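You operate a simulated robot arm through the tools that you are given. There is no shell and no other tool. Be economical: measure what you need, move in short steps, check, and stop when the job is done.

You run a simulated two-armed robot. Do the job below in one go: nothing can be reset, and whatever is moved stays where it is left.

TASK
Put the silver block on the top of the pump bench away on the top of the side table. Then put two of the amber-side seal cartridges from the grey mat on the shelf under the steel bench. Then open the grey drawer. Keep to this order.

The check looks at the end state, three seconds after you hand in, the way a careful person would. Anything else that was tipped, shoved, dropped, spilled or broken makes it a failure. Lids that push on must go on centred and level and be pressed home; caps that screw on are set level and turned clockwise until they are tight.

THE ROBOT
Two 7-joint arms with fingered hands on one trunk, on a base that drives. Base frame: it is fixed to the floor where the robot stands at the start and does not move with it; the origin is under the middle of the robot, x ahead of it, y to its left, z up; the surface under the hand at the start is at about z = 0.8. Lengths are in m, angles in degrees, forces in N, time in s.
The left shoulder is at the start at [0.046, 0.185, 1.227], the right one opposite. With the tool pointing down near the work surface each hand reaches from about 0.1 to 0.76 m from the robot's upright axis, wherever it stands, measured 20 degrees to its own side. Places, roughly: grey drawer [-2.4, -1.9, 0.6]; shelf under the steel bench [3.2, -3.1, 0.3]; top of the side table [0.6, -2, 0.7]. Payload 3.6 kg a hand.
Tool frame (each hand has its own): the origin (TCP) lies between the finger pads and is the grasp point; the fingertips stand 0.026 m ahead of it; z points along the fingers, y is the line along which they close. Largest opening 0.088 m; the body of the gripper starts 0.03 m behind the TCP. The gripper is a hand of 3 fingers: y runs from the thumb to the fingers, the wrist lies at [-0.017, -0.098, -0.164] in the tool frame.
Orientation is that of the tool frame in the base frame, as [roll, pitch, yaw] about the fixed x, y, z axes, in that order (R = Rz(yaw) Ry(pitch) Rx(roll)). With the fingers straight down and the wrist toward the robot, the tool's x, y and z point along [0, 1, 0], [1, 0, 0] and [0, 0, -1] of the base frame.

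THE INTERFACE
- The arms move only by the tool drive_tool. It takes "left_targets", "right_targets" or both (then of equal length, played together; a hand with none holds still); each is a list of rows, each a list of 6 numbers: the shift along the tool's x, y, z in m, then the turn, a rotation vector about the tool's x, y, z in degrees. In form: [[dx, dy, dz, ax, ay, az], ...]. A call has 1 to 10 rows; each row is the pose to reach, as a shift and turn from the pose commanded when the call began, along the tool's axes at that moment. Rows are played at 5 a second. More than 0.05 m and 8.6 degrees between two rows, and nothing of the call is played. A pose out of reach is approached as far as the arm can. The call stops where the force on the tool passes 40 N (or 10 N more than at its start, if that is more) or the arm is blocked; 0.2 s more then pass. In this call time passes only in rows, and 0.2 s behind the last. The reply holds the time, the measured pose of the TCP, the force on the tool along the base axes, the opening and the grip force, in the units named above and with some noise, with the torque about the TCP (base axes, N m) and any sound that the robot's microphone picked up.
- Cameras (640 x 400 px; columns grow to the right, rows downward): "scene" is now at [0.2007, -0.0517, 1.0983]; the picture's right is [-0.65, -0.76, -0.00], its down [-0.57, 0.49, -0.66] and it looks along [0.50, -0.42, -0.75] (base axes); focal length 214 px, centre (320, 200). "left" rides on the left gripper at [-0.056, -0.08, -0.102] in its tool frame; the picture's right is [-0.73, -0.32, 0.60], its down [0.62, -0.67, 0.41] and it looks along [0.27, 0.68, 0.69] (tool axes); focal length 247 px, centre (320, 200). "right" rides on the right gripper at [0.056, -0.08, -0.102] in its tool frame; the picture's right is [-0.74, 0.32, -0.60], its down [-0.62, -0.67, 0.41] and it looks along [-0.27, 0.67, 0.69] (tool axes); focal length 247 px, centre (320, 200). There is no depth. A picture from a camera that has moved, and an enlarged one, comes with that camera's place and axes in the base frame and with its lens.
- get_image(camera): a new picture of that camera. The clock stands still meanwhile.
- raise_lower(by): slides the trunk up (or, below 0, down) by that many m; the arms and the scene camera ride with it, the base frame stays. It gives what a move gives, with no picture.
- drive_base(legs): drives the robot by 1 to 6 legs, each [ahead, left, turn to the left] in m, m and degrees, along the robot's own axes; the way and the turn of a leg run together, so that a leg with both is an arc; at most 1.5 m and 180 degrees a leg. The arms and the cameras ride along, it lands a little off, and it stops where it bumps. It gives what a move gives.
- set_fingers(fingers, thumb_bend, thumb_turn, hand): sets how far each is bent, from 0 (flat) to 100 (curled in); at 30 the hand is open as for a grip, at 70 the pads meet at the TCP. One left out holds its place. A second passes; each finger stops where it meets its share of the squeeze, and holds until it gets a number again. It is the only way to open and close the hand. It gives what a move gives, with no picture; readings hold the bend of each and the force on the fingers (four entries, about 0 where the hand has none), thumb and palm. thumb_turn goes from beside the hand (0) to across from the fingers (100), as for a grip.
- pan_tilt(pan, tilt): turns the head with the scene camera to pan (to the left, within 60 degrees either way) and tilt (down, from -29 to 69), counted from straight ahead of the robot. It gives what a move gives.
- inspect(camera, box): a new picture of the part [left, top, right, bottom] of that camera's present view, enlarged. The clock stands still meanwhile.
- hand_in(): hands the job in; it is judged then, once.

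Work in short steps. Places have to be worked out from the pictures, the camera data and where the tool is seen: move nearer, look again, correct. Check each grasp and each placing, and mend what went wrong. You have 165 turns and 122 pictures in all, those below and enlarged ones among them. Open the grippers and draw the arms clear of the work before you hand the job in, unless the task says otherwise; then end with one line.

The tools are called after "Emit:" as name(argument=value, ...) on one line, values as JSON. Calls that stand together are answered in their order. drive_tool: Moves the arms, as the interface text tells. Its arguments: {"type":"object","properties":{"left_targets":{"type":"array","items":{"type":"array","items":{"type":"number"}}},"right_targets":{"type":"array","items":{"type":"array","items":{"type":"number"}}}},"required":[]} The other tools are called the same way: raise_lower (by) slides the trunk up or down; set_fingers (fingers, thumb_bend, thumb_turn, hand) moves the fingers one by one; drive_base (legs) drives the base; pan_tilt (pan, tilt) turns the head that bears the scene camera; get_image (camera) takes a picture; inspect (camera, box) takes an enlarged picture of a part of a camera's view; hand_in () hands the job in.

At the start:

```text
t: 0.0
left_eef_pos: [0.2773, 0.091, 0.8089]
left_tool_rot: [-166.4, -42.9, 84.9]
left_ft_force: [-45.7, -12.6, 17.9]
left_wrist_torque: [-0.33, -0.53, -1.19]
left_width: 0.0862
left_gripper_force: 0.1
left_shape: jaw
left_bend: [42.0, 30.0, 98.0]
left_finger forces: [48.6, 0.1, 0.0, 0.0, 0.0, 0.0]
right_eef_pos: [0.3044, -0.4327, 1.0645]
right_tool_rot: [179.7, -0.1, 90.2]
right_ft_force: [0.0, 0.3, 0.0]
right_wrist_torque: [0.03, -0.01, 0.0]
right_width: 0.0877
right_gripper_force: 0.0
right_shape: jaw
right_bend: [30.0, 30.0, 98.0]
right_finger forces: [0.0, 0.1, 0.1, 0.1, 0.0, 0.1]
trunk travel left (down, up): [-0.369, 0.388]
robot x, y, heading: [0.0025, 0.0009, 0.0]
head pan, tilt: [-40.4, 49.0]
```

scene: 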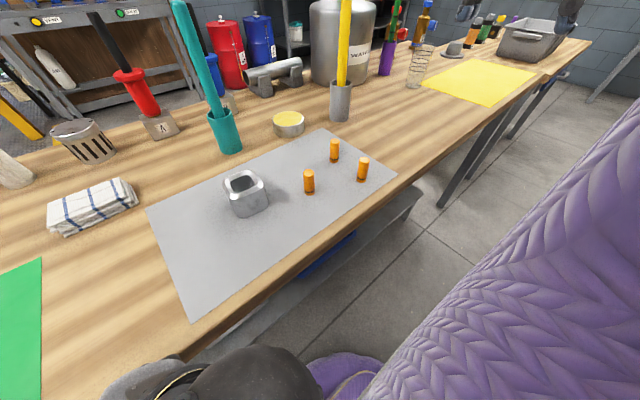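
right: 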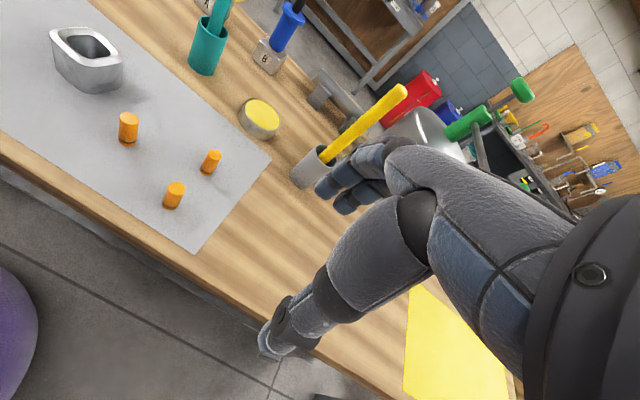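
left: 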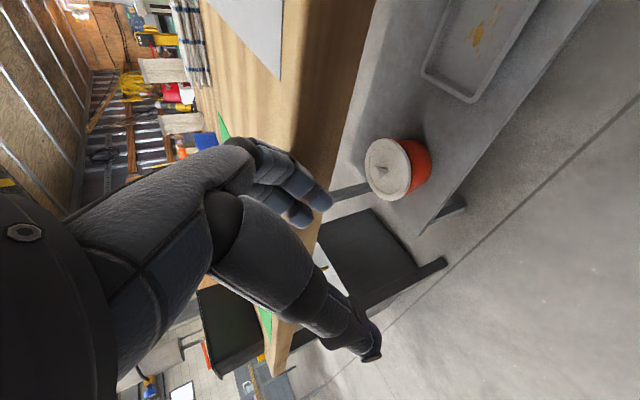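

The left hand reads about 45 N of force, so it seems to rest against something. I look closely at the mat and around before moving.

Emit:
inspect(camera="scene", box=[140, 120, 400, 320])

Emit:
inspect(camera="left", box=[180, 80, 500, 280])

```text
2.00 times, centred on (270, 220) of scene
camera zoom: at [0.2007, -0.0517, 1.0983], right [-0.65, -0.76, 0.0], down [-0.57, 0.49, -0.66], along [0.5, -0.42, -0.75], focal length 429 px, centre (420, 160)
```

zoom: 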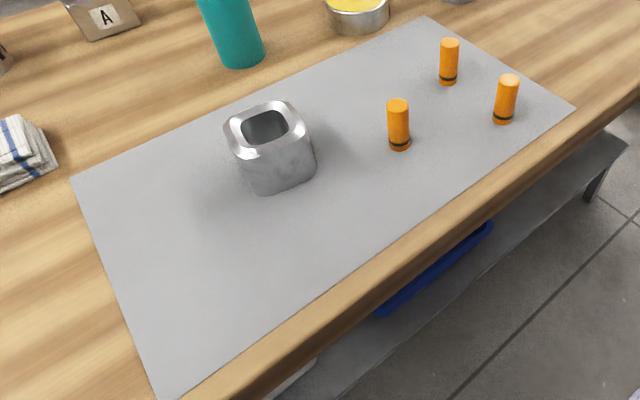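

```text
2.00 times, centred on (340, 180) of left
camera zoom: at [0.2114, -0.0252, 0.8571], right [-0.47, -0.15, -0.87], down [-0.68, 0.69, 0.25], along [0.56, 0.71, -0.42], focal length 494 px, centre (280, 240)
```

zoom: 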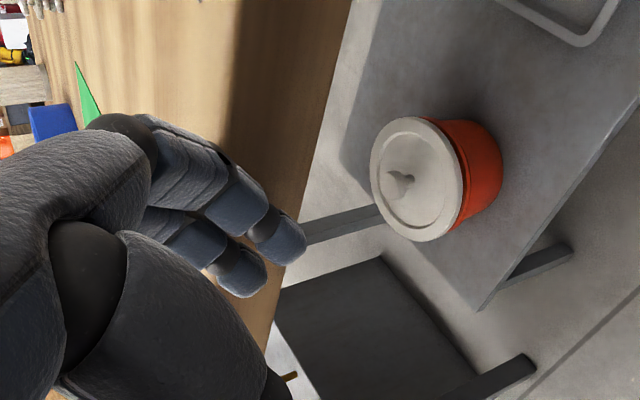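

The silver block looks to be at about (0.45,-0.10) on the mat. The left hand presses against the bench edge in +x, so I back it off along -x, then look around.

Emit:
drive_tool(left_targets=[[-0.002, -0.0295, 0.005, 0, 0, 0], [-0.004, -0.059, 0.0105, 0, 0, 0]])

Emit:
pan_tilt(pan=-55, tilt=20)

Emit:
get_image(camera="scene")

Emit:
pan_tilt(pan=30, tilt=20)

Emit:
get_image(camera="scene")

```text
t: 0.6
left_eef_pos: [0.2625, 0.1489, 0.8067]
left_tool_rot: [-168.5, -46.0, 97.8]
left_ft_force: [-0.4, 0.3, 0.4]
left_wrist_torque: [0.01, -0.03, 0.01]
left_width: 0.0876
left_gripper_force: 0.1
left_shape: jaw
left_bend: [30.0, 30.0, 98.0]
left_finger forces: [0.0, 0.0, 0.0, 0.0, 0.1, 0.1]
right_eef_pos: [0.3093, -0.4324, 1.0637]
right_tool_rot: [180.0, -0.1, 90.0]
right_ft_force: [0.1, -1.0, -0.7]
right_wrist_torque: [0.04, -0.01, -0.03]
right_width: 0.0875
right_gripper_force: 0.1
right_shape: jaw
right_bend: [30.0, 30.0, 98.0]
right_finger forces: [0.1, 0.1, 0.1, 0.0, 0.0, 0.1]
trunk travel left (down, up): [-0.369, 0.388]
robot x, y, heading: [0.0003, -0.0, 0.0]
head pan, tilt: [-40.4, 49.0]
stopped in row 2 (left hand): the arm was blocked; the commanded pose is now the measured one
```

```text
t: 1.6
left_eef_pos: [0.2627, 0.1476, 0.8049]
left_tool_rot: [-168.2, -45.8, 97.7]
left_ft_force: [-0.3, 0.0, 0.6]
left_wrist_torque: [0.0, 0.02, 0.0]
left_width: 0.0877
left_gripper_force: 0.0
left_shape: jaw
left_bend: [30.0, 30.0, 98.0]
left_finger forces: [0.0, 0.1, 0.0, 0.1, 0.0, 0.0]
right_eef_pos: [0.3094, -0.4314, 1.0631]
right_tool_rot: [179.9, 0.0, 90.1]
right_ft_force: [0.9, 0.1, 0.1]
right_wrist_torque: [0.0, 0.0, -0.02]
right_width: 0.088
right_gripper_force: 0.1
right_shape: jaw
right_bend: [30.0, 30.0, 98.0]
right_finger forces: [0.0, 0.0, 0.0, 0.0, 0.0, 0.0]
trunk travel left (down, up): [-0.369, 0.388]
robot x, y, heading: [-0.0024, 0.0009, -0.1]
head pan, tilt: [-55.0, 20.0]
```

```text
116 pictures are left
camera scene: at [0.1997, -0.0762, 1.1415], right [-0.82, -0.57, 0.0], down [-0.2, 0.28, -0.94], along [0.54, -0.77, -0.34], focal length 214 px, centre (320, 200)
```

scene: 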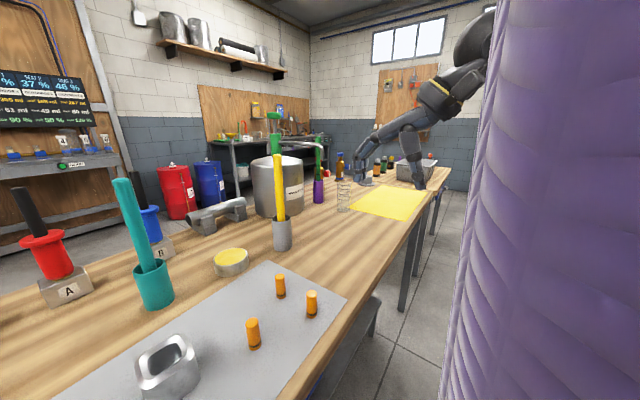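

```text
t: 3.2
left_eef_pos: [0.2632, 0.1483, 0.8061]
left_tool_rot: [-168.3, -46.0, 97.7]
left_ft_force: [0.5, -0.1, 0.2]
left_wrist_torque: [0.0, 0.04, 0.04]
left_width: 0.0876
left_gripper_force: 0.1
left_shape: jaw
left_bend: [30.0, 30.0, 98.0]
left_finger forces: [0.1, 0.1, 0.0, 0.0, 0.0, 0.0]
right_eef_pos: [0.3101, -0.4328, 1.0642]
right_tool_rot: [-180.0, -0.1, 90.1]
right_ft_force: [-0.6, -0.3, 0.1]
right_wrist_torque: [0.02, 0.02, 0.0]
right_width: 0.0875
right_gripper_force: 0.1
right_shape: jaw
right_bend: [30.0, 30.0, 98.0]
right_finger forces: [0.1, 0.0, 0.0, 0.1, 0.0, 0.0]
trunk travel left (down, up): [-0.369, 0.388]
robot x, y, heading: [-0.0035, 0.0024, 0.0]
head pan, tilt: [30.0, 20.0]
```

```text
115 pictures are left
camera scene: at [0.2269, 0.0466, 1.1416], right [0.5, -0.87, 0.0], down [-0.3, -0.17, -0.94], along [0.81, 0.47, -0.34], focal length 214 px, centre (320, 200)
```

scene: 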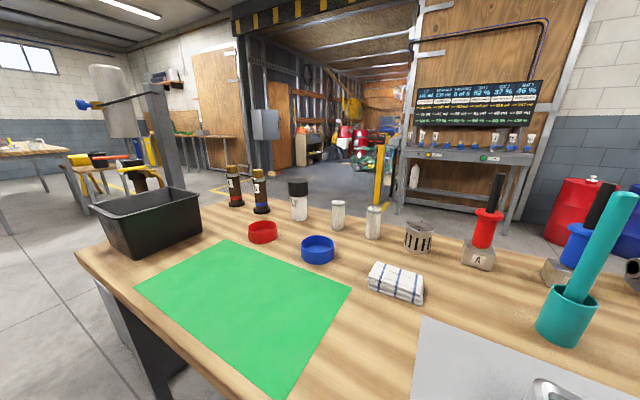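

The left hand is now free. I check the rest of the room to identify the side table, steel bench, drawer, and any other silver block.

Emit:
inspect(camera="scene", box=[0, 120, 240, 270])

Emit:
pan_tilt(pan=-40, tilt=15)

Emit:
inspect(camera="scene", box=[240, 60, 480, 210])

Emit:
inspect(camera="scene", box=[40, 120, 280, 270])

```text
2.67 times, centred on (120, 195) of scene
camera zoom: at [0.2269, 0.0466, 1.1416], right [0.5, -0.87, 0.0], down [-0.3, -0.17, -0.94], along [0.81, 0.47, -0.34], focal length 572 px, centre (853, 213)
```

zoom: 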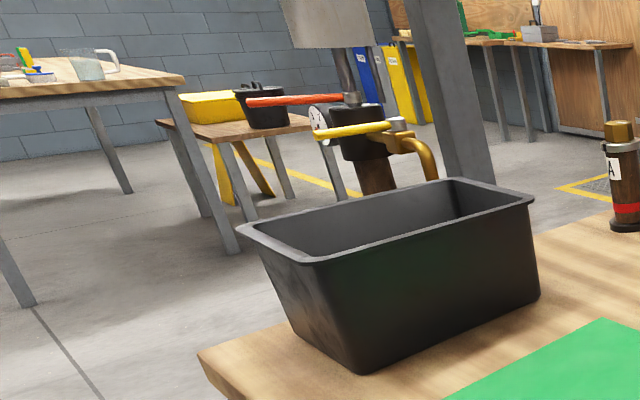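

```text
t: 4.6
left_eef_pos: [0.2635, 0.1475, 0.8049]
left_tool_rot: [-168.2, -45.9, 97.6]
left_ft_force: [0.2, 0.2, -0.2]
left_wrist_torque: [0.03, -0.03, -0.02]
left_width: 0.0879
left_gripper_force: 0.0
left_shape: jaw
left_bend: [30.0, 30.0, 98.0]
left_finger forces: [0.1, 0.0, 0.1, 0.1, 0.0, 0.1]
right_eef_pos: [0.3092, -0.4306, 1.0641]
right_tool_rot: [180.0, 0.1, 90.1]
right_ft_force: [0.9, -0.2, 0.5]
right_wrist_torque: [0.01, -0.03, 0.02]
right_width: 0.0877
right_gripper_force: 0.0
right_shape: jaw
right_bend: [30.0, 30.0, 98.0]
right_finger forces: [0.0, 0.0, 0.1, 0.0, 0.0, 0.0]
trunk travel left (down, up): [-0.369, 0.388]
robot x, y, heading: [-0.0021, 0.0009, -0.3]
head pan, tilt: [-40.0, 15.0]
```

```text
2.67 times, centred on (360, 135) of scene
camera zoom: at [0.2178, -0.0599, 1.1497], right [-0.64, -0.77, 0.0], down [-0.2, 0.17, -0.97], along [0.74, -0.62, -0.26], focal length 572 px, centre (213, 373)
```

zoom: 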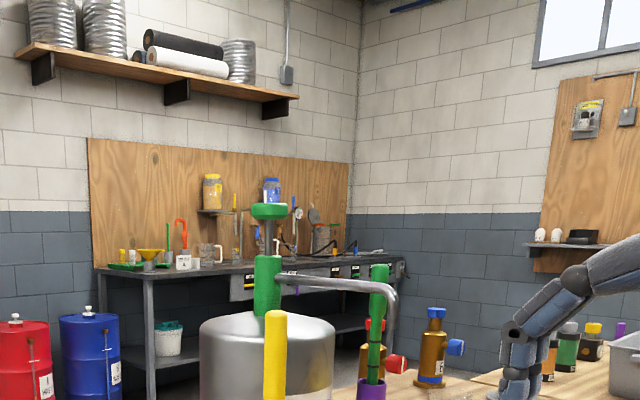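

```text
2.67 times, centred on (160, 195) of scene
camera zoom: at [0.2178, -0.0599, 1.1497], right [-0.64, -0.77, 0.0], down [-0.2, 0.17, -0.97], along [0.74, -0.62, -0.26], focal length 572 px, centre (747, 213)
```

zoom: 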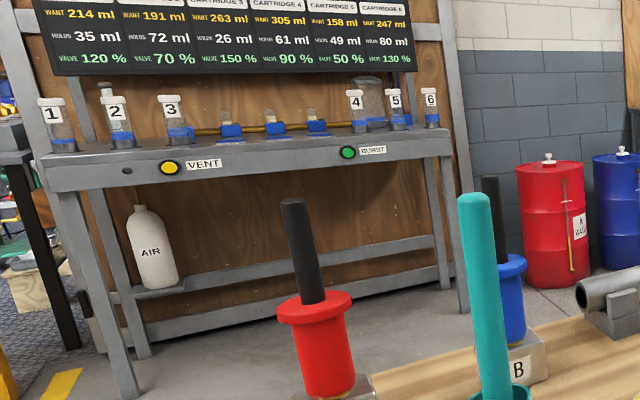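

The silver hollow block on the mat in front (bench with pump parts) is the one. I move the right hand left over toward it to look from above.

Emit:
drive_tool(right_targets=[[0.05, 0, 0, 0, 0, 0], [0.1, 0, 0, 0, 0, 0], [0.15, 0, 0, 0, 0, 0], [0.2, 0, 0, 0, 0, 0], [0.25, 0, 0, 0, 0, 0], [0.29, 0, 0, 0, 0, 0]])

Emit:
get_image(camera="right")

Emit:
pan_tilt(pan=-25, tilt=50)

Emit:
get_image(camera="scene")

```text
t: 6.0
left_eef_pos: [0.2639, 0.1492, 0.8047]
left_tool_rot: [-168.1, -45.9, 97.6]
left_ft_force: [0.9, 0.3, -1.2]
left_wrist_torque: [-0.01, 0.0, 0.01]
left_width: 0.0878
left_gripper_force: 0.0
left_shape: jaw
left_bend: [30.0, 30.0, 98.0]
left_finger forces: [0.0, 0.0, 0.1, 0.1, 0.0, 0.0]
right_eef_pos: [0.3651, -0.1237, 1.0654]
right_tool_rot: [-179.7, 0.1, 90.0]
right_ft_force: [-0.7, -0.6, -0.4]
right_wrist_torque: [0.01, 0.02, -0.02]
right_width: 0.0878
right_gripper_force: 0.1
right_shape: jaw
right_bend: [30.0, 30.0, 97.0]
right_finger forces: [0.0, 0.1, 0.0, 0.0, 0.0, 0.1]
right hand out of reach, approached as far as the arm can: row 1, 2, 3, 4, 5, 6
trunk travel left (down, up): [-0.369, 0.388]
robot x, y, heading: [-0.003, 0.0011, -0.2]
head pan, tilt: [-40.0, 15.0]
```

```text
111 pictures are left
camera right: at [0.2859, -0.0669, 1.1686], right [0.32, -0.73, 0.6], down [-0.67, -0.62, -0.41], along [0.67, -0.27, -0.69], focal length 247 px, centre (320, 200)
```

right: 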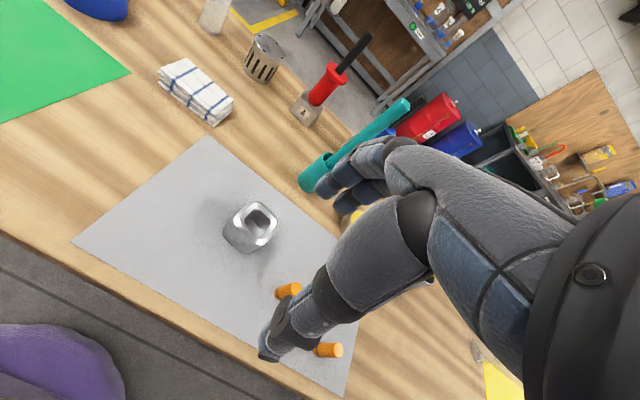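

```text
t: 7.0
left_eef_pos: [0.2636, 0.1483, 0.805]
left_tool_rot: [-168.2, -45.9, 97.7]
left_ft_force: [0.2, 0.9, 0.0]
left_wrist_torque: [-0.01, 0.04, 0.03]
left_width: 0.0875
left_gripper_force: 0.1
left_shape: jaw
left_bend: [30.0, 30.0, 98.0]
left_finger forces: [0.1, 0.0, 0.0, 0.0, 0.0, 0.0]
right_eef_pos: [0.3643, -0.1257, 1.0658]
right_tool_rot: [-179.8, 0.0, 90.0]
right_ft_force: [0.0, 0.9, -0.2]
right_wrist_torque: [-0.01, -0.01, -0.02]
right_width: 0.0879
right_gripper_force: 0.0
right_shape: jaw
right_bend: [30.0, 30.0, 97.0]
right_finger forces: [0.1, 0.0, 0.0, 0.1, 0.1, 0.0]
trunk travel left (down, up): [-0.369, 0.388]
robot x, y, heading: [0.0006, -0.0007, -0.0]
head pan, tilt: [-25.0, 50.0]
```

```text
110 pictures are left
camera scene: at [0.216, -0.0325, 1.096], right [-0.42, -0.91, 0.0], down [-0.69, 0.32, -0.64], along [0.58, -0.27, -0.77], focal length 214 px, centre (320, 200)
```

scene: 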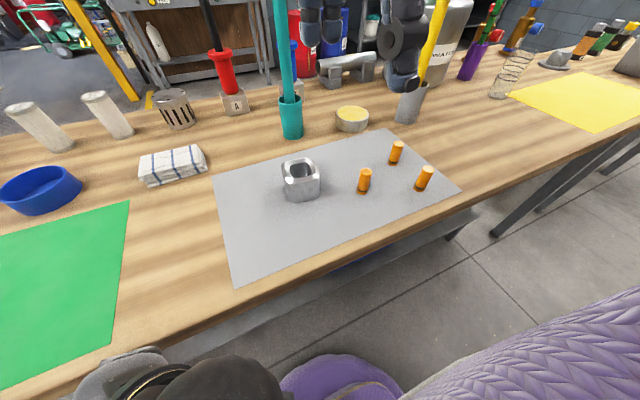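

Triangulation puts the block's top centre at about (0.475,-0.118,0.855). I zoom in for its orientation and size.

Emit:
inspect(camera="right", box=[190, 180, 318, 260])

Emit:
inspect(camera="scene", box=[240, 140, 368, 220])

```text
5.00 times, centred on (254, 220) of right
camera zoom: at [0.2848, -0.0698, 1.1692], right [0.32, -0.73, 0.6], down [-0.67, -0.62, -0.41], along [0.67, -0.27, -0.69], focal length 1235 px, centre (650, 100)
```

zoom: 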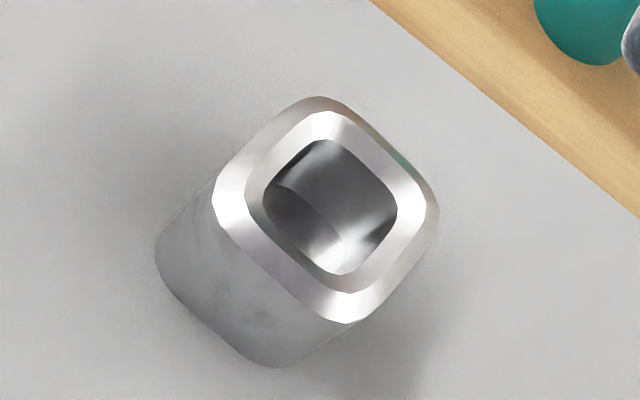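

```text
5.00 times, centred on (304, 180) of scene
camera zoom: at [0.216, -0.0325, 1.096], right [-0.42, -0.91, 0.0], down [-0.69, 0.32, -0.64], along [0.58, -0.27, -0.77], focal length 1072 px, centre (400, 300)
```

zoom: 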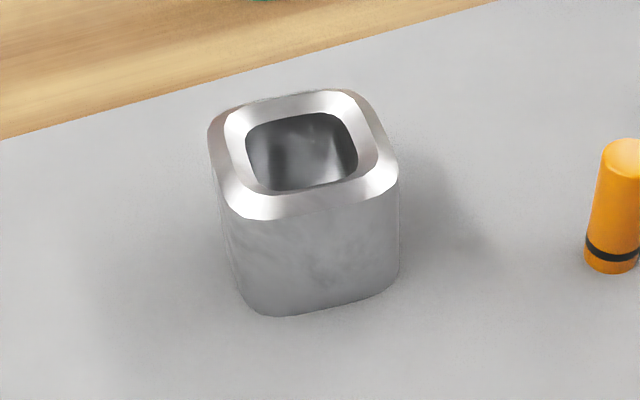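

Block is about 5–6 cm square, turned about -7.4° from base axes. I bring the right hand above it with a matching turn, staying high (tips at about 0.90).

Emit:
drive_tool(right_targets=[[0.002, 0.03, 0.034, 0, 0, 2], [0.004, 0.06, 0.068, 0, 0, 4], [0.006, 0.085, 0.1, 0, 0, 6], [0.008, 0.11, 0.136, 0, 0, 7.4]])

Emit:
get_image(camera="right")

Emit:
get_image(camera="scene")

```text
t: 8.0
left_eef_pos: [0.2637, 0.1476, 0.8056]
left_tool_rot: [-168.3, -45.8, 97.6]
left_ft_force: [0.6, 0.4, 0.5]
left_wrist_torque: [0.04, 0.0, 0.01]
left_width: 0.0875
left_gripper_force: 0.1
left_shape: jaw
left_bend: [30.0, 30.0, 98.0]
left_finger forces: [0.0, 0.0, 0.1, 0.0, 0.0, 0.0]
right_eef_pos: [0.4583, -0.1681, 0.9697]
right_tool_rot: [180.0, -0.1, 82.7]
right_ft_force: [0.5, -0.2, -0.4]
right_wrist_torque: [0.04, 0.0, -0.02]
right_width: 0.0878
right_gripper_force: 0.1
right_shape: jaw
right_bend: [30.0, 30.0, 97.0]
right_finger forces: [0.0, 0.0, 0.1, 0.1, 0.1, 0.0]
right hand out of reach, approached as far as the arm can: row 2, 3, 4
trunk travel left (down, up): [-0.369, 0.388]
robot x, y, heading: [0.0016, 0.0004, 0.1]
head pan, tilt: [-25.0, 50.0]
```

```text
107 pictures are left
camera right: at [0.3869, -0.1023, 1.0727], right [0.22, -0.77, 0.6], down [-0.74, -0.53, -0.41], along [0.64, -0.35, -0.69], focal length 247 px, centre (320, 200)
```

right: 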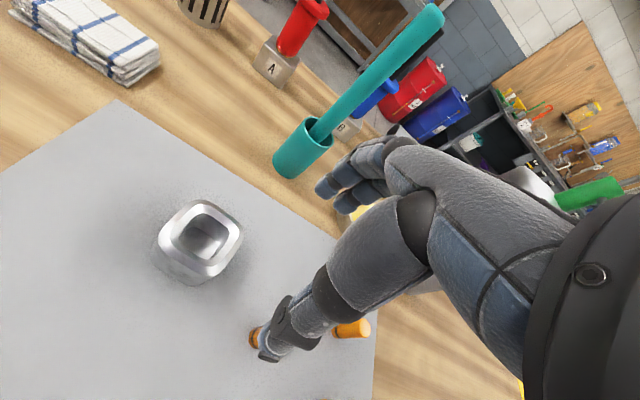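

```text
106 pictures are left
camera scene: at [0.2161, -0.0325, 1.096], right [-0.42, -0.91, 0.0], down [-0.69, 0.32, -0.64], along [0.58, -0.27, -0.77], focal length 214 px, centre (320, 200)
```

scene: 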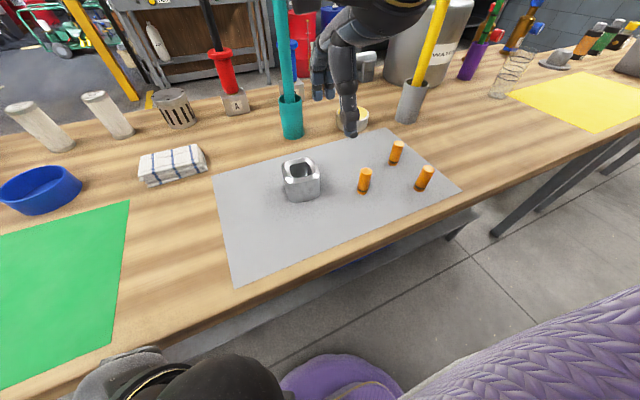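

The right arm can't quite come that far inward (stopped at y=-0.168). Turning the base left by 12° brings the block into its comfortable range and swings the left hand back off the bench edge.

Emit:
drive_base(legs=[[0, 0, 12]])

Emit:
get_image(camera="scene")

```text
t: 9.2
left_eef_pos: [0.224, 0.2014, 0.8056]
left_tool_rot: [-168.3, -45.9, 110.2]
left_ft_force: [0.0, -1.0, 0.5]
left_wrist_torque: [0.03, -0.01, -0.03]
left_width: 0.0877
left_gripper_force: 0.1
left_shape: jaw
left_bend: [30.0, 30.0, 98.0]
left_finger forces: [0.0, 0.0, 0.0, 0.1, 0.1, 0.0]
right_eef_pos: [0.4837, -0.065, 0.9696]
right_tool_rot: [180.0, 0.0, 95.0]
right_ft_force: [0.9, -1.3, 0.7]
right_wrist_torque: [-0.01, 0.02, -0.02]
right_width: 0.0877
right_gripper_force: 0.1
right_shape: jaw
right_bend: [30.0, 30.0, 97.0]
right_finger forces: [0.0, 0.0, 0.0, 0.0, 0.1, 0.0]
trunk travel left (down, up): [-0.369, 0.388]
robot x, y, heading: [-0.0014, 0.0016, 12.5]
head pan, tilt: [-25.0, 50.0]
```

```text
105 pictures are left
camera scene: at [0.218, 0.0156, 1.096], right [-0.22, -0.98, 0.0], down [-0.75, 0.17, -0.64], along [0.63, -0.14, -0.77], focal length 214 px, centre (320, 200)
```

scene: 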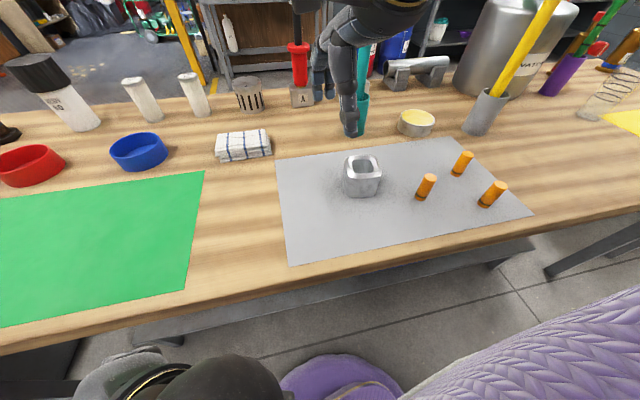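

Now I shift over the block and align the yaw to about 82.6°, descending to z≈0.93.

Emit:
drive_tool(right_targets=[[-0.025, -0.007, 0.01, 0, 0, 6.2], [-0.051, -0.0135, 0.04, 0, 0, 12.4]])

Emit:
get_image(camera="right")

Emit:
inspect(camera="scene", box=[280, 60, 472, 220])

```text
t: 9.8
left_eef_pos: [0.2254, 0.2022, 0.8055]
left_tool_rot: [-168.3, -45.9, 110.1]
left_ft_force: [0.1, 0.6, -0.1]
left_wrist_torque: [0.05, -0.02, -0.03]
left_width: 0.0875
left_gripper_force: 0.1
left_shape: jaw
left_bend: [30.0, 30.0, 98.0]
left_finger forces: [0.1, 0.1, 0.1, 0.0, 0.0, 0.0]
right_eef_pos: [0.4739, -0.1176, 0.9313]
right_tool_rot: [-179.9, -0.2, 82.7]
right_ft_force: [0.4, 0.6, 0.3]
right_wrist_torque: [0.0, 0.02, 0.02]
right_width: 0.0878
right_gripper_force: 0.0
right_shape: jaw
right_bend: [30.0, 30.0, 97.0]
right_finger forces: [0.0, 0.1, 0.0, 0.1, 0.0, 0.0]
trunk travel left (down, up): [-0.369, 0.388]
robot x, y, heading: [-0.0034, 0.0034, 12.6]
head pan, tilt: [-25.0, 50.0]
```

```text
104 pictures are left
camera right: at [0.4021, -0.0514, 1.0351], right [0.22, -0.77, 0.6], down [-0.74, -0.53, -0.41], along [0.63, -0.35, -0.69], focal length 247 px, centre (320, 200)
```

right: 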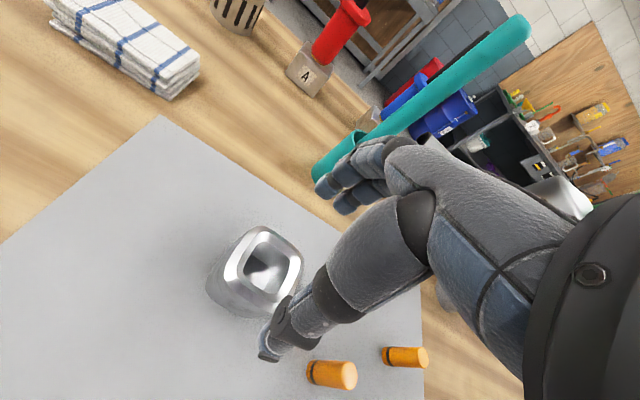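

```text
2.50 times, centred on (376, 140) of scene
camera zoom: at [0.2182, 0.0154, 1.0959], right [-0.22, -0.98, 0.0], down [-0.75, 0.17, -0.64], along [0.63, -0.14, -0.77], focal length 536 px, centre (180, 350)
```

zoom: 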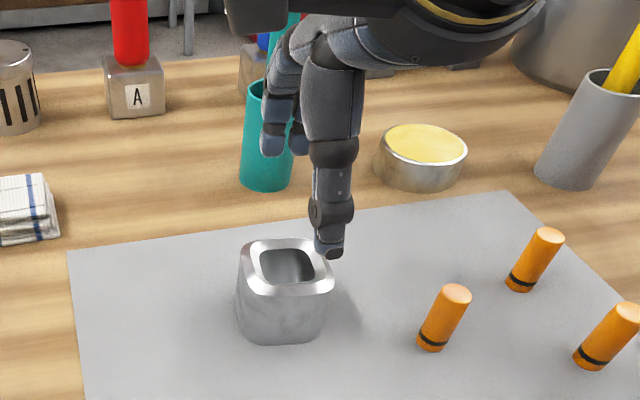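

Projection of TCP and block agree within a few mm. I descend straight to TCP z≈0.838 (tips about 0.81), with a small lateral fix.

Emit:
drive_tool(right_targets=[[0.002, 0, 0.035, 0, 0, 0], [0.002, 0, 0.065, 0, 0, 0], [0.002, 0, 0.093, 0, 0, 0]])

Emit:
inspect(camera="scene", box=[280, 80, 472, 220])

Emit:
get_image(camera="right")

```text
t: 10.6
left_eef_pos: [0.2244, 0.2015, 0.8058]
left_tool_rot: [-168.3, -45.9, 110.1]
left_ft_force: [0.7, -0.4, 0.0]
left_wrist_torque: [0.0, -0.01, -0.01]
left_width: 0.0877
left_gripper_force: 0.1
left_shape: jaw
left_bend: [30.0, 30.0, 98.0]
left_finger forces: [0.0, 0.1, 0.0, 0.0, 0.0, 0.1]
right_eef_pos: [0.4801, -0.1568, 0.8955]
right_tool_rot: [-180.0, 0.1, 82.7]
right_ft_force: [0.2, 0.0, 0.2]
right_wrist_torque: [0.01, 0.03, 0.02]
right_width: 0.0879
right_gripper_force: 0.2
right_shape: jaw
right_bend: [30.0, 30.0, 97.0]
right_finger forces: [0.1, 0.0, 0.1, 0.0, 0.1, 0.1]
right hand out of reach, approached as far as the arm can: row 1, 2, 3
trunk travel left (down, up): [-0.369, 0.388]
robot x, y, heading: [-0.0006, 0.0021, 12.4]
head pan, tilt: [-25.0, 50.0]
```

```text
2.86 times, centred on (376, 150) of scene
camera zoom: at [0.2181, 0.015, 1.0959], right [-0.22, -0.98, 0.0], down [-0.75, 0.17, -0.64], along [0.63, -0.14, -0.77], focal length 613 px, centre (160, 343)
```

zoom: 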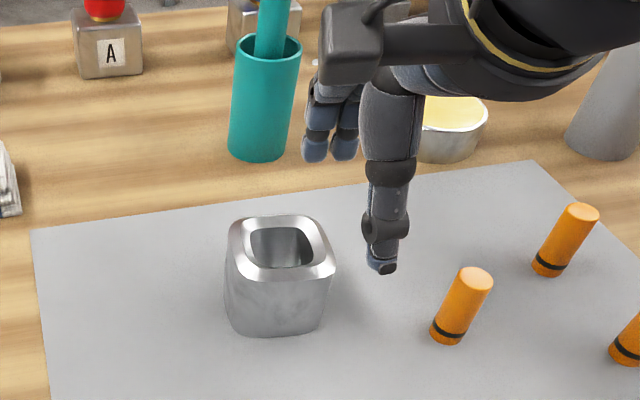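

```text
101 pictures are left
camera right: at [0.4092, -0.092, 0.9978], right [0.22, -0.77, 0.6], down [-0.74, -0.53, -0.41], along [0.64, -0.35, -0.69], focal length 247 px, centre (320, 200)
```

right: 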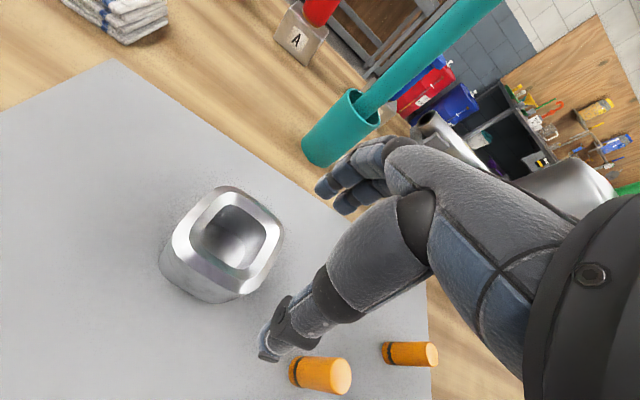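

The arm's inward limit worsens as the hand goes lower, so the hand slid right; nothing was touched. I go back to the reachable pose over the block and will descend with the trunk instead, which keeps the arm posture.

Emit:
drive_tool(right_targets=[[0.02, -0.005, -0.03, 0, 0, 0], [0.0409, -0.0112, -0.036, 0, 0, 0]])

```text
t: 11.2
left_eef_pos: [0.2256, 0.2006, 0.8052]
left_tool_rot: [-168.3, -46.0, 110.1]
left_ft_force: [-0.1, -0.6, 0.0]
left_wrist_torque: [-0.01, 0.0, -0.03]
left_width: 0.0877
left_gripper_force: 0.0
left_shape: jaw
left_bend: [30.0, 30.0, 98.0]
left_finger forces: [0.1, 0.0, 0.0, 0.0, 0.1, 0.0]
right_eef_pos: [0.4737, -0.1166, 0.9308]
right_tool_rot: [-180.0, 0.1, 82.9]
right_ft_force: [-0.2, -0.3, -0.4]
right_wrist_torque: [0.0, 0.01, 0.02]
right_width: 0.0877
right_gripper_force: 0.0
right_shape: jaw
right_bend: [30.0, 30.0, 97.0]
right_finger forces: [0.1, 0.1, 0.1, 0.0, 0.0, 0.0]
trunk travel left (down, up): [-0.369, 0.388]
robot x, y, heading: [-0.0008, 0.0013, 12.3]
head pan, tilt: [-25.0, 50.0]
```

Back over the block at z=0.931. I lower the trunk in two steps, first 0.06, and check.

Emit:
raise_lower(by=-0.06)

Emit:
get_image(camera="scene")

Emit:
get_image(camera="right")

```text
t: 12.2
left_eef_pos: [0.2174, 0.2562, 0.7369]
left_tool_rot: [-171.9, -54.4, 110.1]
left_ft_force: [-0.1, -0.5, -0.6]
left_wrist_torque: [0.0, -0.03, -0.03]
left_width: 0.0879
left_gripper_force: 0.0
left_shape: jaw
left_bend: [30.0, 30.0, 98.0]
left_finger forces: [0.0, 0.0, 0.0, 0.0, 0.0, 0.0]
right_eef_pos: [0.4716, -0.1147, 0.8696]
right_tool_rot: [-179.9, 0.0, 82.6]
right_ft_force: [0.6, -0.2, -0.3]
right_wrist_torque: [-0.02, 0.04, -0.01]
right_width: 0.0879
right_gripper_force: 0.0
right_shape: jaw
right_bend: [30.0, 30.0, 97.0]
right_finger forces: [0.0, 0.0, 0.1, 0.0, 0.0, 0.0]
trunk travel left (down, up): [-0.308, 0.449]
robot x, y, heading: [-0.0015, -0.0035, 12.4]
head pan, tilt: [-25.0, 50.0]
stopped: the arm was blocked; the commanded pose is now the measured one
```

```text
100 pictures are left
camera scene: at [0.2262, 0.0172, 1.0304], right [-0.22, -0.98, 0.0], down [-0.75, 0.17, -0.64], along [0.63, -0.14, -0.77], focal length 214 px, centre (320, 200)
```

scene: 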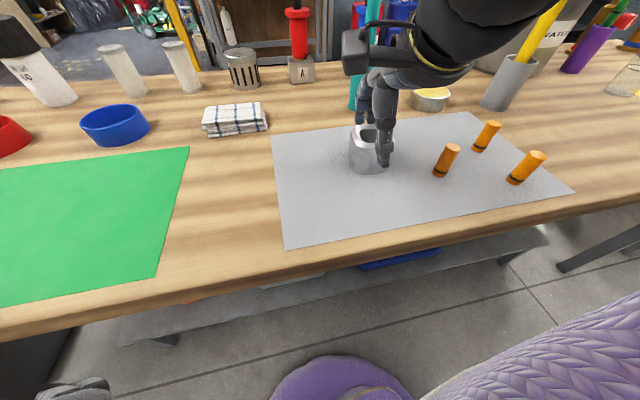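

```text
99 pictures are left
camera right: at [0.399, -0.0494, 0.9724], right [0.22, -0.77, 0.6], down [-0.74, -0.53, -0.41], along [0.64, -0.35, -0.69], focal length 247 px, centre (320, 200)
```

right: 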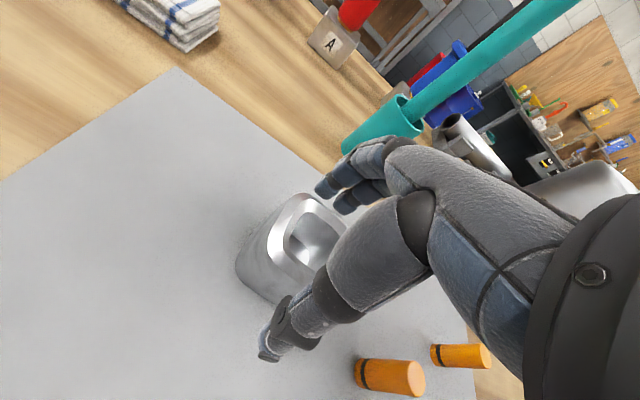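

The left arm seems to be what got blocked (its pose was deflected), probably against the robot's own body; the right hand straddles the block properly. I raise the left hand clear before lowering further.

Emit:
drive_tool(left_targets=[[0.04, -0.004, -0.029, 0, 0, 0], [0.081, -0.008, -0.058, 0, 0, 0], [0.12, -0.012, -0.086, 0, 0, 0]])

```text
refused: row 2 steps farther than a row can; nothing moved
```

Step slightly too large; I use smaller rows.

Emit:
drive_tool(left_targets=[[0.035, -0.003, -0.025, 0, 0, 0], [0.07, -0.007, -0.05, 0, 0, 0], [0.105, -0.01, -0.075, 0, 0, 0]])

Emit:
get_image(camera="left")

```text
t: 13.0
left_eef_pos: [0.2011, 0.3216, 0.8069]
left_tool_rot: [-154.3, -71.7, 93.0]
left_ft_force: [-0.6, 0.1, 0.0]
left_wrist_torque: [0.01, -0.01, 0.0]
left_width: 0.0878
left_gripper_force: 0.0
left_shape: jaw
left_bend: [30.0, 30.0, 98.0]
left_finger forces: [0.0, 0.0, 0.1, 0.1, 0.1, 0.0]
right_eef_pos: [0.4706, -0.1152, 0.8693]
right_tool_rot: [-179.9, 0.1, 82.6]
right_ft_force: [-0.4, -0.5, -0.5]
right_wrist_torque: [-0.01, 0.04, -0.01]
right_width: 0.0879
right_gripper_force: 0.0
right_shape: jaw
right_bend: [30.0, 30.0, 97.0]
right_finger forces: [0.1, 0.1, 0.1, 0.0, 0.1, 0.0]
trunk travel left (down, up): [-0.308, 0.449]
robot x, y, heading: [-0.0001, 0.0029, 12.5]
head pan, tilt: [-25.0, 50.0]
stopped in row 3 (left hand): the arm was blocked; the commanded pose is now the measured one
```

```text
98 pictures are left
camera left: at [0.1808, 0.1828, 0.7932], right [-0.55, 0.12, -0.82], down [-0.79, 0.23, 0.57], along [0.26, 0.96, -0.03], focal length 247 px, centre (320, 200)
```

left: 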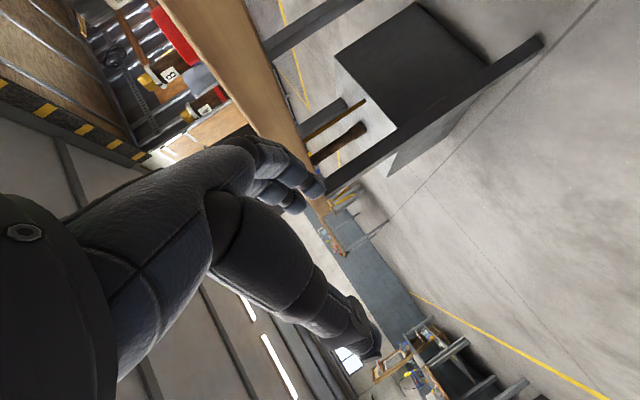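

The left arm still reports blocked. I look at it with the head camera.

Emit:
pan_tilt(pan=45, tilt=60)

Emit:
get_image(camera="scene")

```text
t: 14.4
left_eef_pos: [0.2019, 0.3221, 0.8081]
left_tool_rot: [-154.6, -71.7, 93.2]
left_ft_force: [0.0, 0.4, 0.8]
left_wrist_torque: [-0.03, -0.01, -0.01]
left_width: 0.088
left_gripper_force: 0.0
left_shape: jaw
left_bend: [30.0, 30.0, 98.0]
left_finger forces: [0.1, 0.1, 0.1, 0.0, 0.0, 0.0]
right_eef_pos: [0.4711, -0.1163, 0.8688]
right_tool_rot: [-179.8, 0.1, 82.7]
right_ft_force: [0.5, -0.1, 0.7]
right_wrist_torque: [-0.02, -0.02, -0.05]
right_width: 0.0878
right_gripper_force: 0.0
right_shape: jaw
right_bend: [30.0, 30.0, 97.0]
right_finger forces: [0.0, 0.0, 0.0, 0.0, 0.0, 0.0]
trunk travel left (down, up): [-0.308, 0.449]
robot x, y, heading: [-0.0015, -0.0004, 12.1]
head pan, tilt: [45.0, 60.0]
```

```text
97 pictures are left
camera scene: at [0.1872, 0.0901, 1.0178], right [0.84, -0.54, 0.0], down [-0.47, -0.73, -0.5], along [0.27, 0.42, -0.87], focal length 214 px, centre (320, 200)
```

scene: 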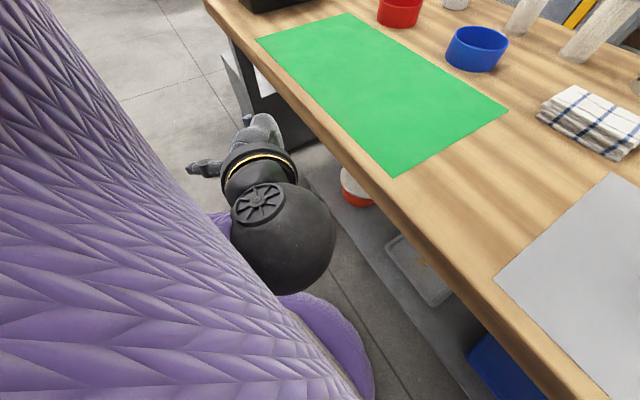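

The left forearm is squeezed between trunk and bench. I move the left hand out to the left and slightly up, away from the bench and block.

Emit:
drive_tool(left_targets=[[0.022, 0.008, 0.035, 0, 0, 0], [0.044, 0.016, 0.07, 0, 0, 0], [0.0666, 0.0245, 0.1055, 0, 0, 0]])

Emit:
get_image(camera="scene")

```text
t: 15.2
left_eef_pos: [0.1728, 0.4418, 0.8384]
left_tool_rot: [-154.7, -71.5, 93.3]
left_ft_force: [0.0, -0.1, 0.3]
left_wrist_torque: [-0.03, 0.03, 0.0]
left_width: 0.0879
left_gripper_force: 0.0
left_shape: jaw
left_bend: [30.0, 30.0, 98.0]
left_finger forces: [0.0, 0.0, 0.0, 0.0, 0.0, 0.0]
right_eef_pos: [0.4711, -0.1142, 0.87]
right_tool_rot: [180.0, 0.0, 82.7]
right_ft_force: [-0.3, -0.6, -0.2]
right_wrist_torque: [-0.03, 0.01, -0.03]
right_width: 0.0878
right_gripper_force: 0.0
right_shape: jaw
right_bend: [30.0, 30.0, 97.0]
right_finger forces: [0.1, 0.0, 0.0, 0.1, 0.0, 0.1]
trunk travel left (down, up): [-0.308, 0.449]
robot x, y, heading: [-0.0016, -0.0028, 12.6]
head pan, tilt: [45.0, 60.0]
```

```text
96 pictures are left
camera scene: at [0.1871, 0.0903, 1.0178], right [0.84, -0.54, 0.0], down [-0.47, -0.73, -0.5], along [0.27, 0.42, -0.87], focal length 214 px, centre (320, 200)
```

scene: 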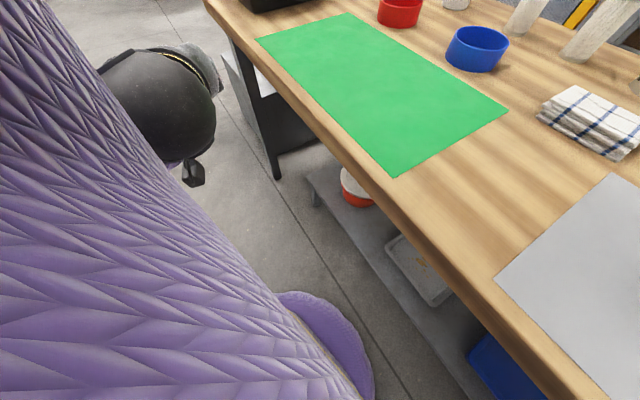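

The left arm is free. Now I lower the trunk 0.033 to put the right TCP at about 0.837.

Emit:
raise_lower(by=-0.033)

Emit:
pan_tilt(pan=-25, tilt=50)

Emit:
inspect(camera="scene", box=[300, 60, 492, 180])

Emit:
get_image(camera="right")

```text
t: 16.0
left_eef_pos: [0.1782, 0.471, 0.823]
left_tool_rot: [-139.1, -79.7, 71.8]
left_ft_force: [-1.0, 0.4, 0.5]
left_wrist_torque: [0.01, -0.03, -0.01]
left_width: 0.088
left_gripper_force: 0.1
left_shape: jaw
left_bend: [30.0, 30.0, 98.0]
left_finger forces: [0.0, 0.1, 0.0, 0.0, 0.1, 0.0]
right_eef_pos: [0.4721, -0.1153, 0.8333]
right_tool_rot: [-179.7, 0.1, 82.6]
right_ft_force: [-0.3, -0.3, -0.4]
right_wrist_torque: [0.03, -0.02, 0.01]
right_width: 0.0879
right_gripper_force: 0.1
right_shape: jaw
right_bend: [30.0, 30.0, 97.0]
right_finger forces: [0.1, 0.0, 0.1, 0.0, 0.1, 0.0]
trunk travel left (down, up): [-0.274, 0.483]
robot x, y, heading: [-0.0025, -0.0006, 12.3]
head pan, tilt: [45.0, 60.0]
stopped: the arm was blocked; the commanded pose is now the measured one
```

```text
t: 17.4
left_eef_pos: [0.1798, 0.4707, 0.8238]
left_tool_rot: [-139.4, -79.6, 72.2]
left_ft_force: [0.2, -0.1, -0.3]
left_wrist_torque: [-0.03, 0.01, 0.02]
left_width: 0.0879
left_gripper_force: 0.0
left_shape: jaw
left_bend: [30.0, 30.0, 98.0]
left_finger forces: [0.0, 0.1, 0.0, 0.0, 0.1, 0.0]
right_eef_pos: [0.4705, -0.1151, 0.8332]
right_tool_rot: [-179.7, 0.1, 82.7]
right_ft_force: [1.2, 0.4, -1.2]
right_wrist_torque: [0.01, 0.0, 0.03]
right_width: 0.0878
right_gripper_force: 0.1
right_shape: jaw
right_bend: [30.0, 30.0, 97.0]
right_finger forces: [0.0, 0.0, 0.1, 0.0, 0.0, 0.1]
trunk travel left (down, up): [-0.274, 0.483]
robot x, y, heading: [0.0012, 0.0011, 12.3]
head pan, tilt: [-25.0, 50.0]
```

```text
3.33 times, centred on (396, 120) of scene
camera zoom: at [0.2321, 0.0185, 0.9929], right [-0.22, -0.98, 0.0], down [-0.75, 0.17, -0.64], along [0.63, -0.14, -0.77], focal length 715 px, centre (67, 467)
```

zoom: 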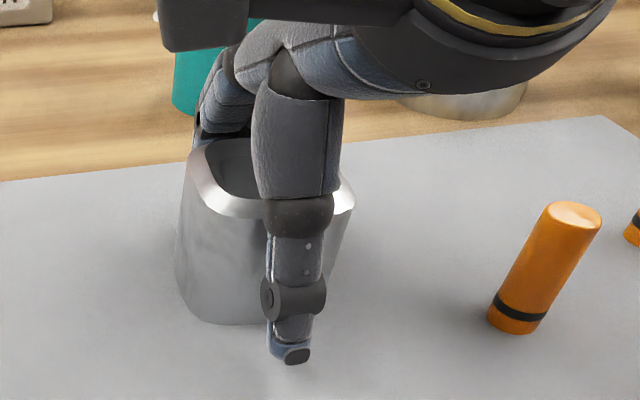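

```text
94 pictures are left
camera right: at [0.3995, -0.0494, 0.9368], right [0.23, -0.77, 0.6], down [-0.74, -0.53, -0.41], along [0.63, -0.35, -0.69], focal length 247 px, centre (320, 200)
```

right: 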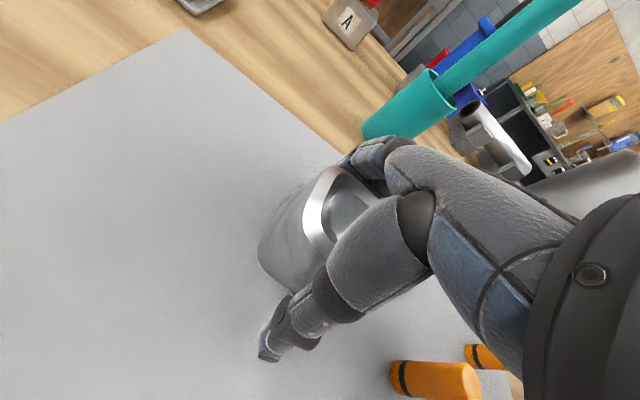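

The hand straddles the block, with the thumb slightly right of centre. A 4 mm nudge left, then close.

Emit:
drive_tool(right_targets=[[0.004, 0, 0, 0, 0, 0]])

Emit:
set_fingers(hand="right", fingers=70, thumb_bend=70)

Emit:
get_image(camera="right")

Emit:
inspect(camera="scene", box=[300, 60, 492, 180])

```text
t: 17.8
left_eef_pos: [0.1786, 0.4703, 0.824]
left_tool_rot: [-139.3, -79.7, 72.0]
left_ft_force: [-0.3, 0.1, -0.2]
left_wrist_torque: [-0.02, 0.02, 0.0]
left_width: 0.0881
left_gripper_force: 0.2
left_shape: jaw
left_bend: [30.0, 30.0, 98.0]
left_finger forces: [0.1, 0.0, 0.0, 0.0, 0.0, 0.0]
right_eef_pos: [0.4713, -0.1121, 0.8351]
right_tool_rot: [-179.8, 0.1, 82.8]
right_ft_force: [0.0, 0.7, 0.4]
right_wrist_torque: [0.0, -0.02, 0.0]
right_width: 0.0878
right_gripper_force: 0.1
right_shape: jaw
right_bend: [30.0, 30.0, 97.0]
right_finger forces: [0.0, 0.0, 0.0, 0.0, 0.0, 0.0]
trunk travel left (down, up): [-0.274, 0.483]
robot x, y, heading: [-0.0026, 0.0016, 12.6]
head pan, tilt: [-25.0, 50.0]
```

```text
t: 18.8
left_eef_pos: [0.1786, 0.47, 0.8231]
left_tool_rot: [-139.2, -79.6, 71.9]
left_ft_force: [-0.9, -0.3, 0.1]
left_wrist_torque: [0.01, -0.04, 0.01]
left_width: 0.0877
left_gripper_force: 0.0
left_shape: jaw
left_bend: [30.0, 30.0, 98.0]
left_finger forces: [0.0, 0.1, 0.0, 0.1, 0.0, 0.1]
right_eef_pos: [0.4726, -0.1118, 0.835]
right_tool_rot: [-179.9, 0.1, 82.7]
right_ft_force: [5.7, 0.0, 10.5]
right_wrist_torque: [-0.12, -0.56, 0.06]
right_width: 0.0542
right_gripper_force: 26.9
right_shape: fingers
right_bend: [47.0, 53.0, 96.0]
right_finger forces: [13.3, 15.5, 0.1, 0.1, 23.6, 0.1]
trunk travel left (down, up): [-0.274, 0.483]
robot x, y, heading: [0.0071, -0.003, 12.6]
head pan, tilt: [-25.0, 50.0]
```

```text
93 pictures are left
camera right: at [0.4005, -0.0457, 0.9383], right [0.22, -0.77, 0.6], down [-0.74, -0.53, -0.41], along [0.64, -0.35, -0.69], focal length 247 px, centre (320, 200)
```

right: 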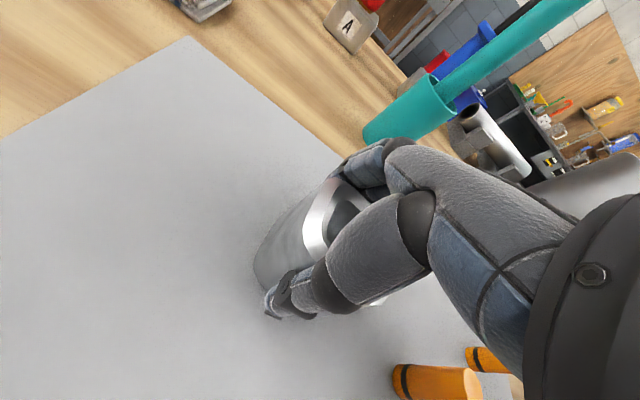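

```text
3.33 times, centred on (396, 120) of scene
camera zoom: at [0.2318, 0.0186, 0.9931], right [-0.22, -0.98, 0.0], down [-0.75, 0.17, -0.64], along [0.63, -0.14, -0.77], focal length 715 px, centre (67, 467)
```

zoom: 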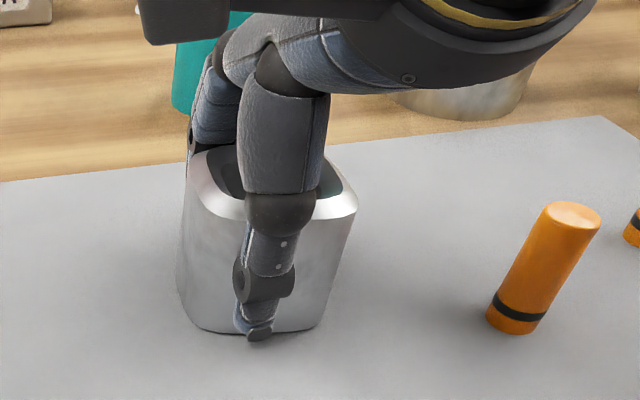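

Grip is firm (27 N, width 0.054). I lift with the trunk and check the hold.

Emit:
raise_lower(by=0.08)

Emit:
get_image(camera="scene")

```text
t: 19.7
left_eef_pos: [0.1789, 0.4917, 0.9092]
left_tool_rot: [-90.4, -82.9, 18.8]
left_ft_force: [-0.3, 0.0, 0.2]
left_wrist_torque: [-0.01, -0.03, 0.01]
left_width: 0.0876
left_gripper_force: 0.0
left_shape: jaw
left_bend: [30.0, 30.0, 98.0]
left_finger forces: [0.0, 0.0, 0.1, 0.0, 0.0, 0.1]
right_eef_pos: [0.4701, -0.1125, 0.9025]
right_tool_rot: [-179.8, 0.0, 82.7]
right_ft_force: [-0.6, 0.3, -2.5]
right_wrist_torque: [0.0, -0.01, 0.02]
right_width: 0.0536
right_gripper_force: 22.4
right_shape: fingers
right_bend: [48.0, 53.0, 96.0]
right_finger forces: [9.4, 11.4, 0.1, 0.0, 23.0, 0.1]
trunk travel left (down, up): [-0.34, 0.417]
robot x, y, heading: [-0.0007, -0.0033, 12.6]
head pan, tilt: [-25.0, 50.0]
stopped: the arm was blocked; the commanded pose is now the measured one
```

```text
91 pictures are left
camera scene: at [0.2217, 0.0161, 1.0653], right [-0.22, -0.98, 0.0], down [-0.75, 0.17, -0.64], along [0.63, -0.14, -0.77], focal length 214 px, centre (320, 200)
```

scene: 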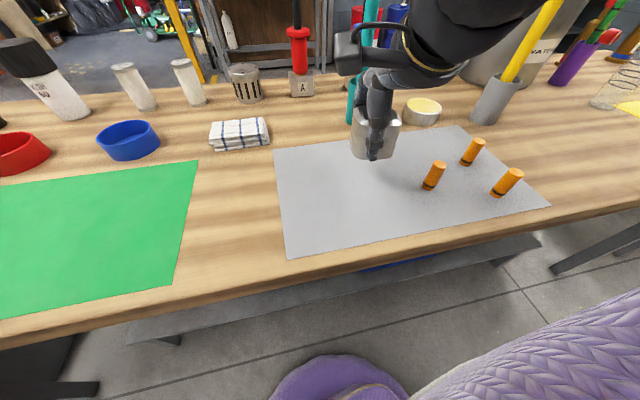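

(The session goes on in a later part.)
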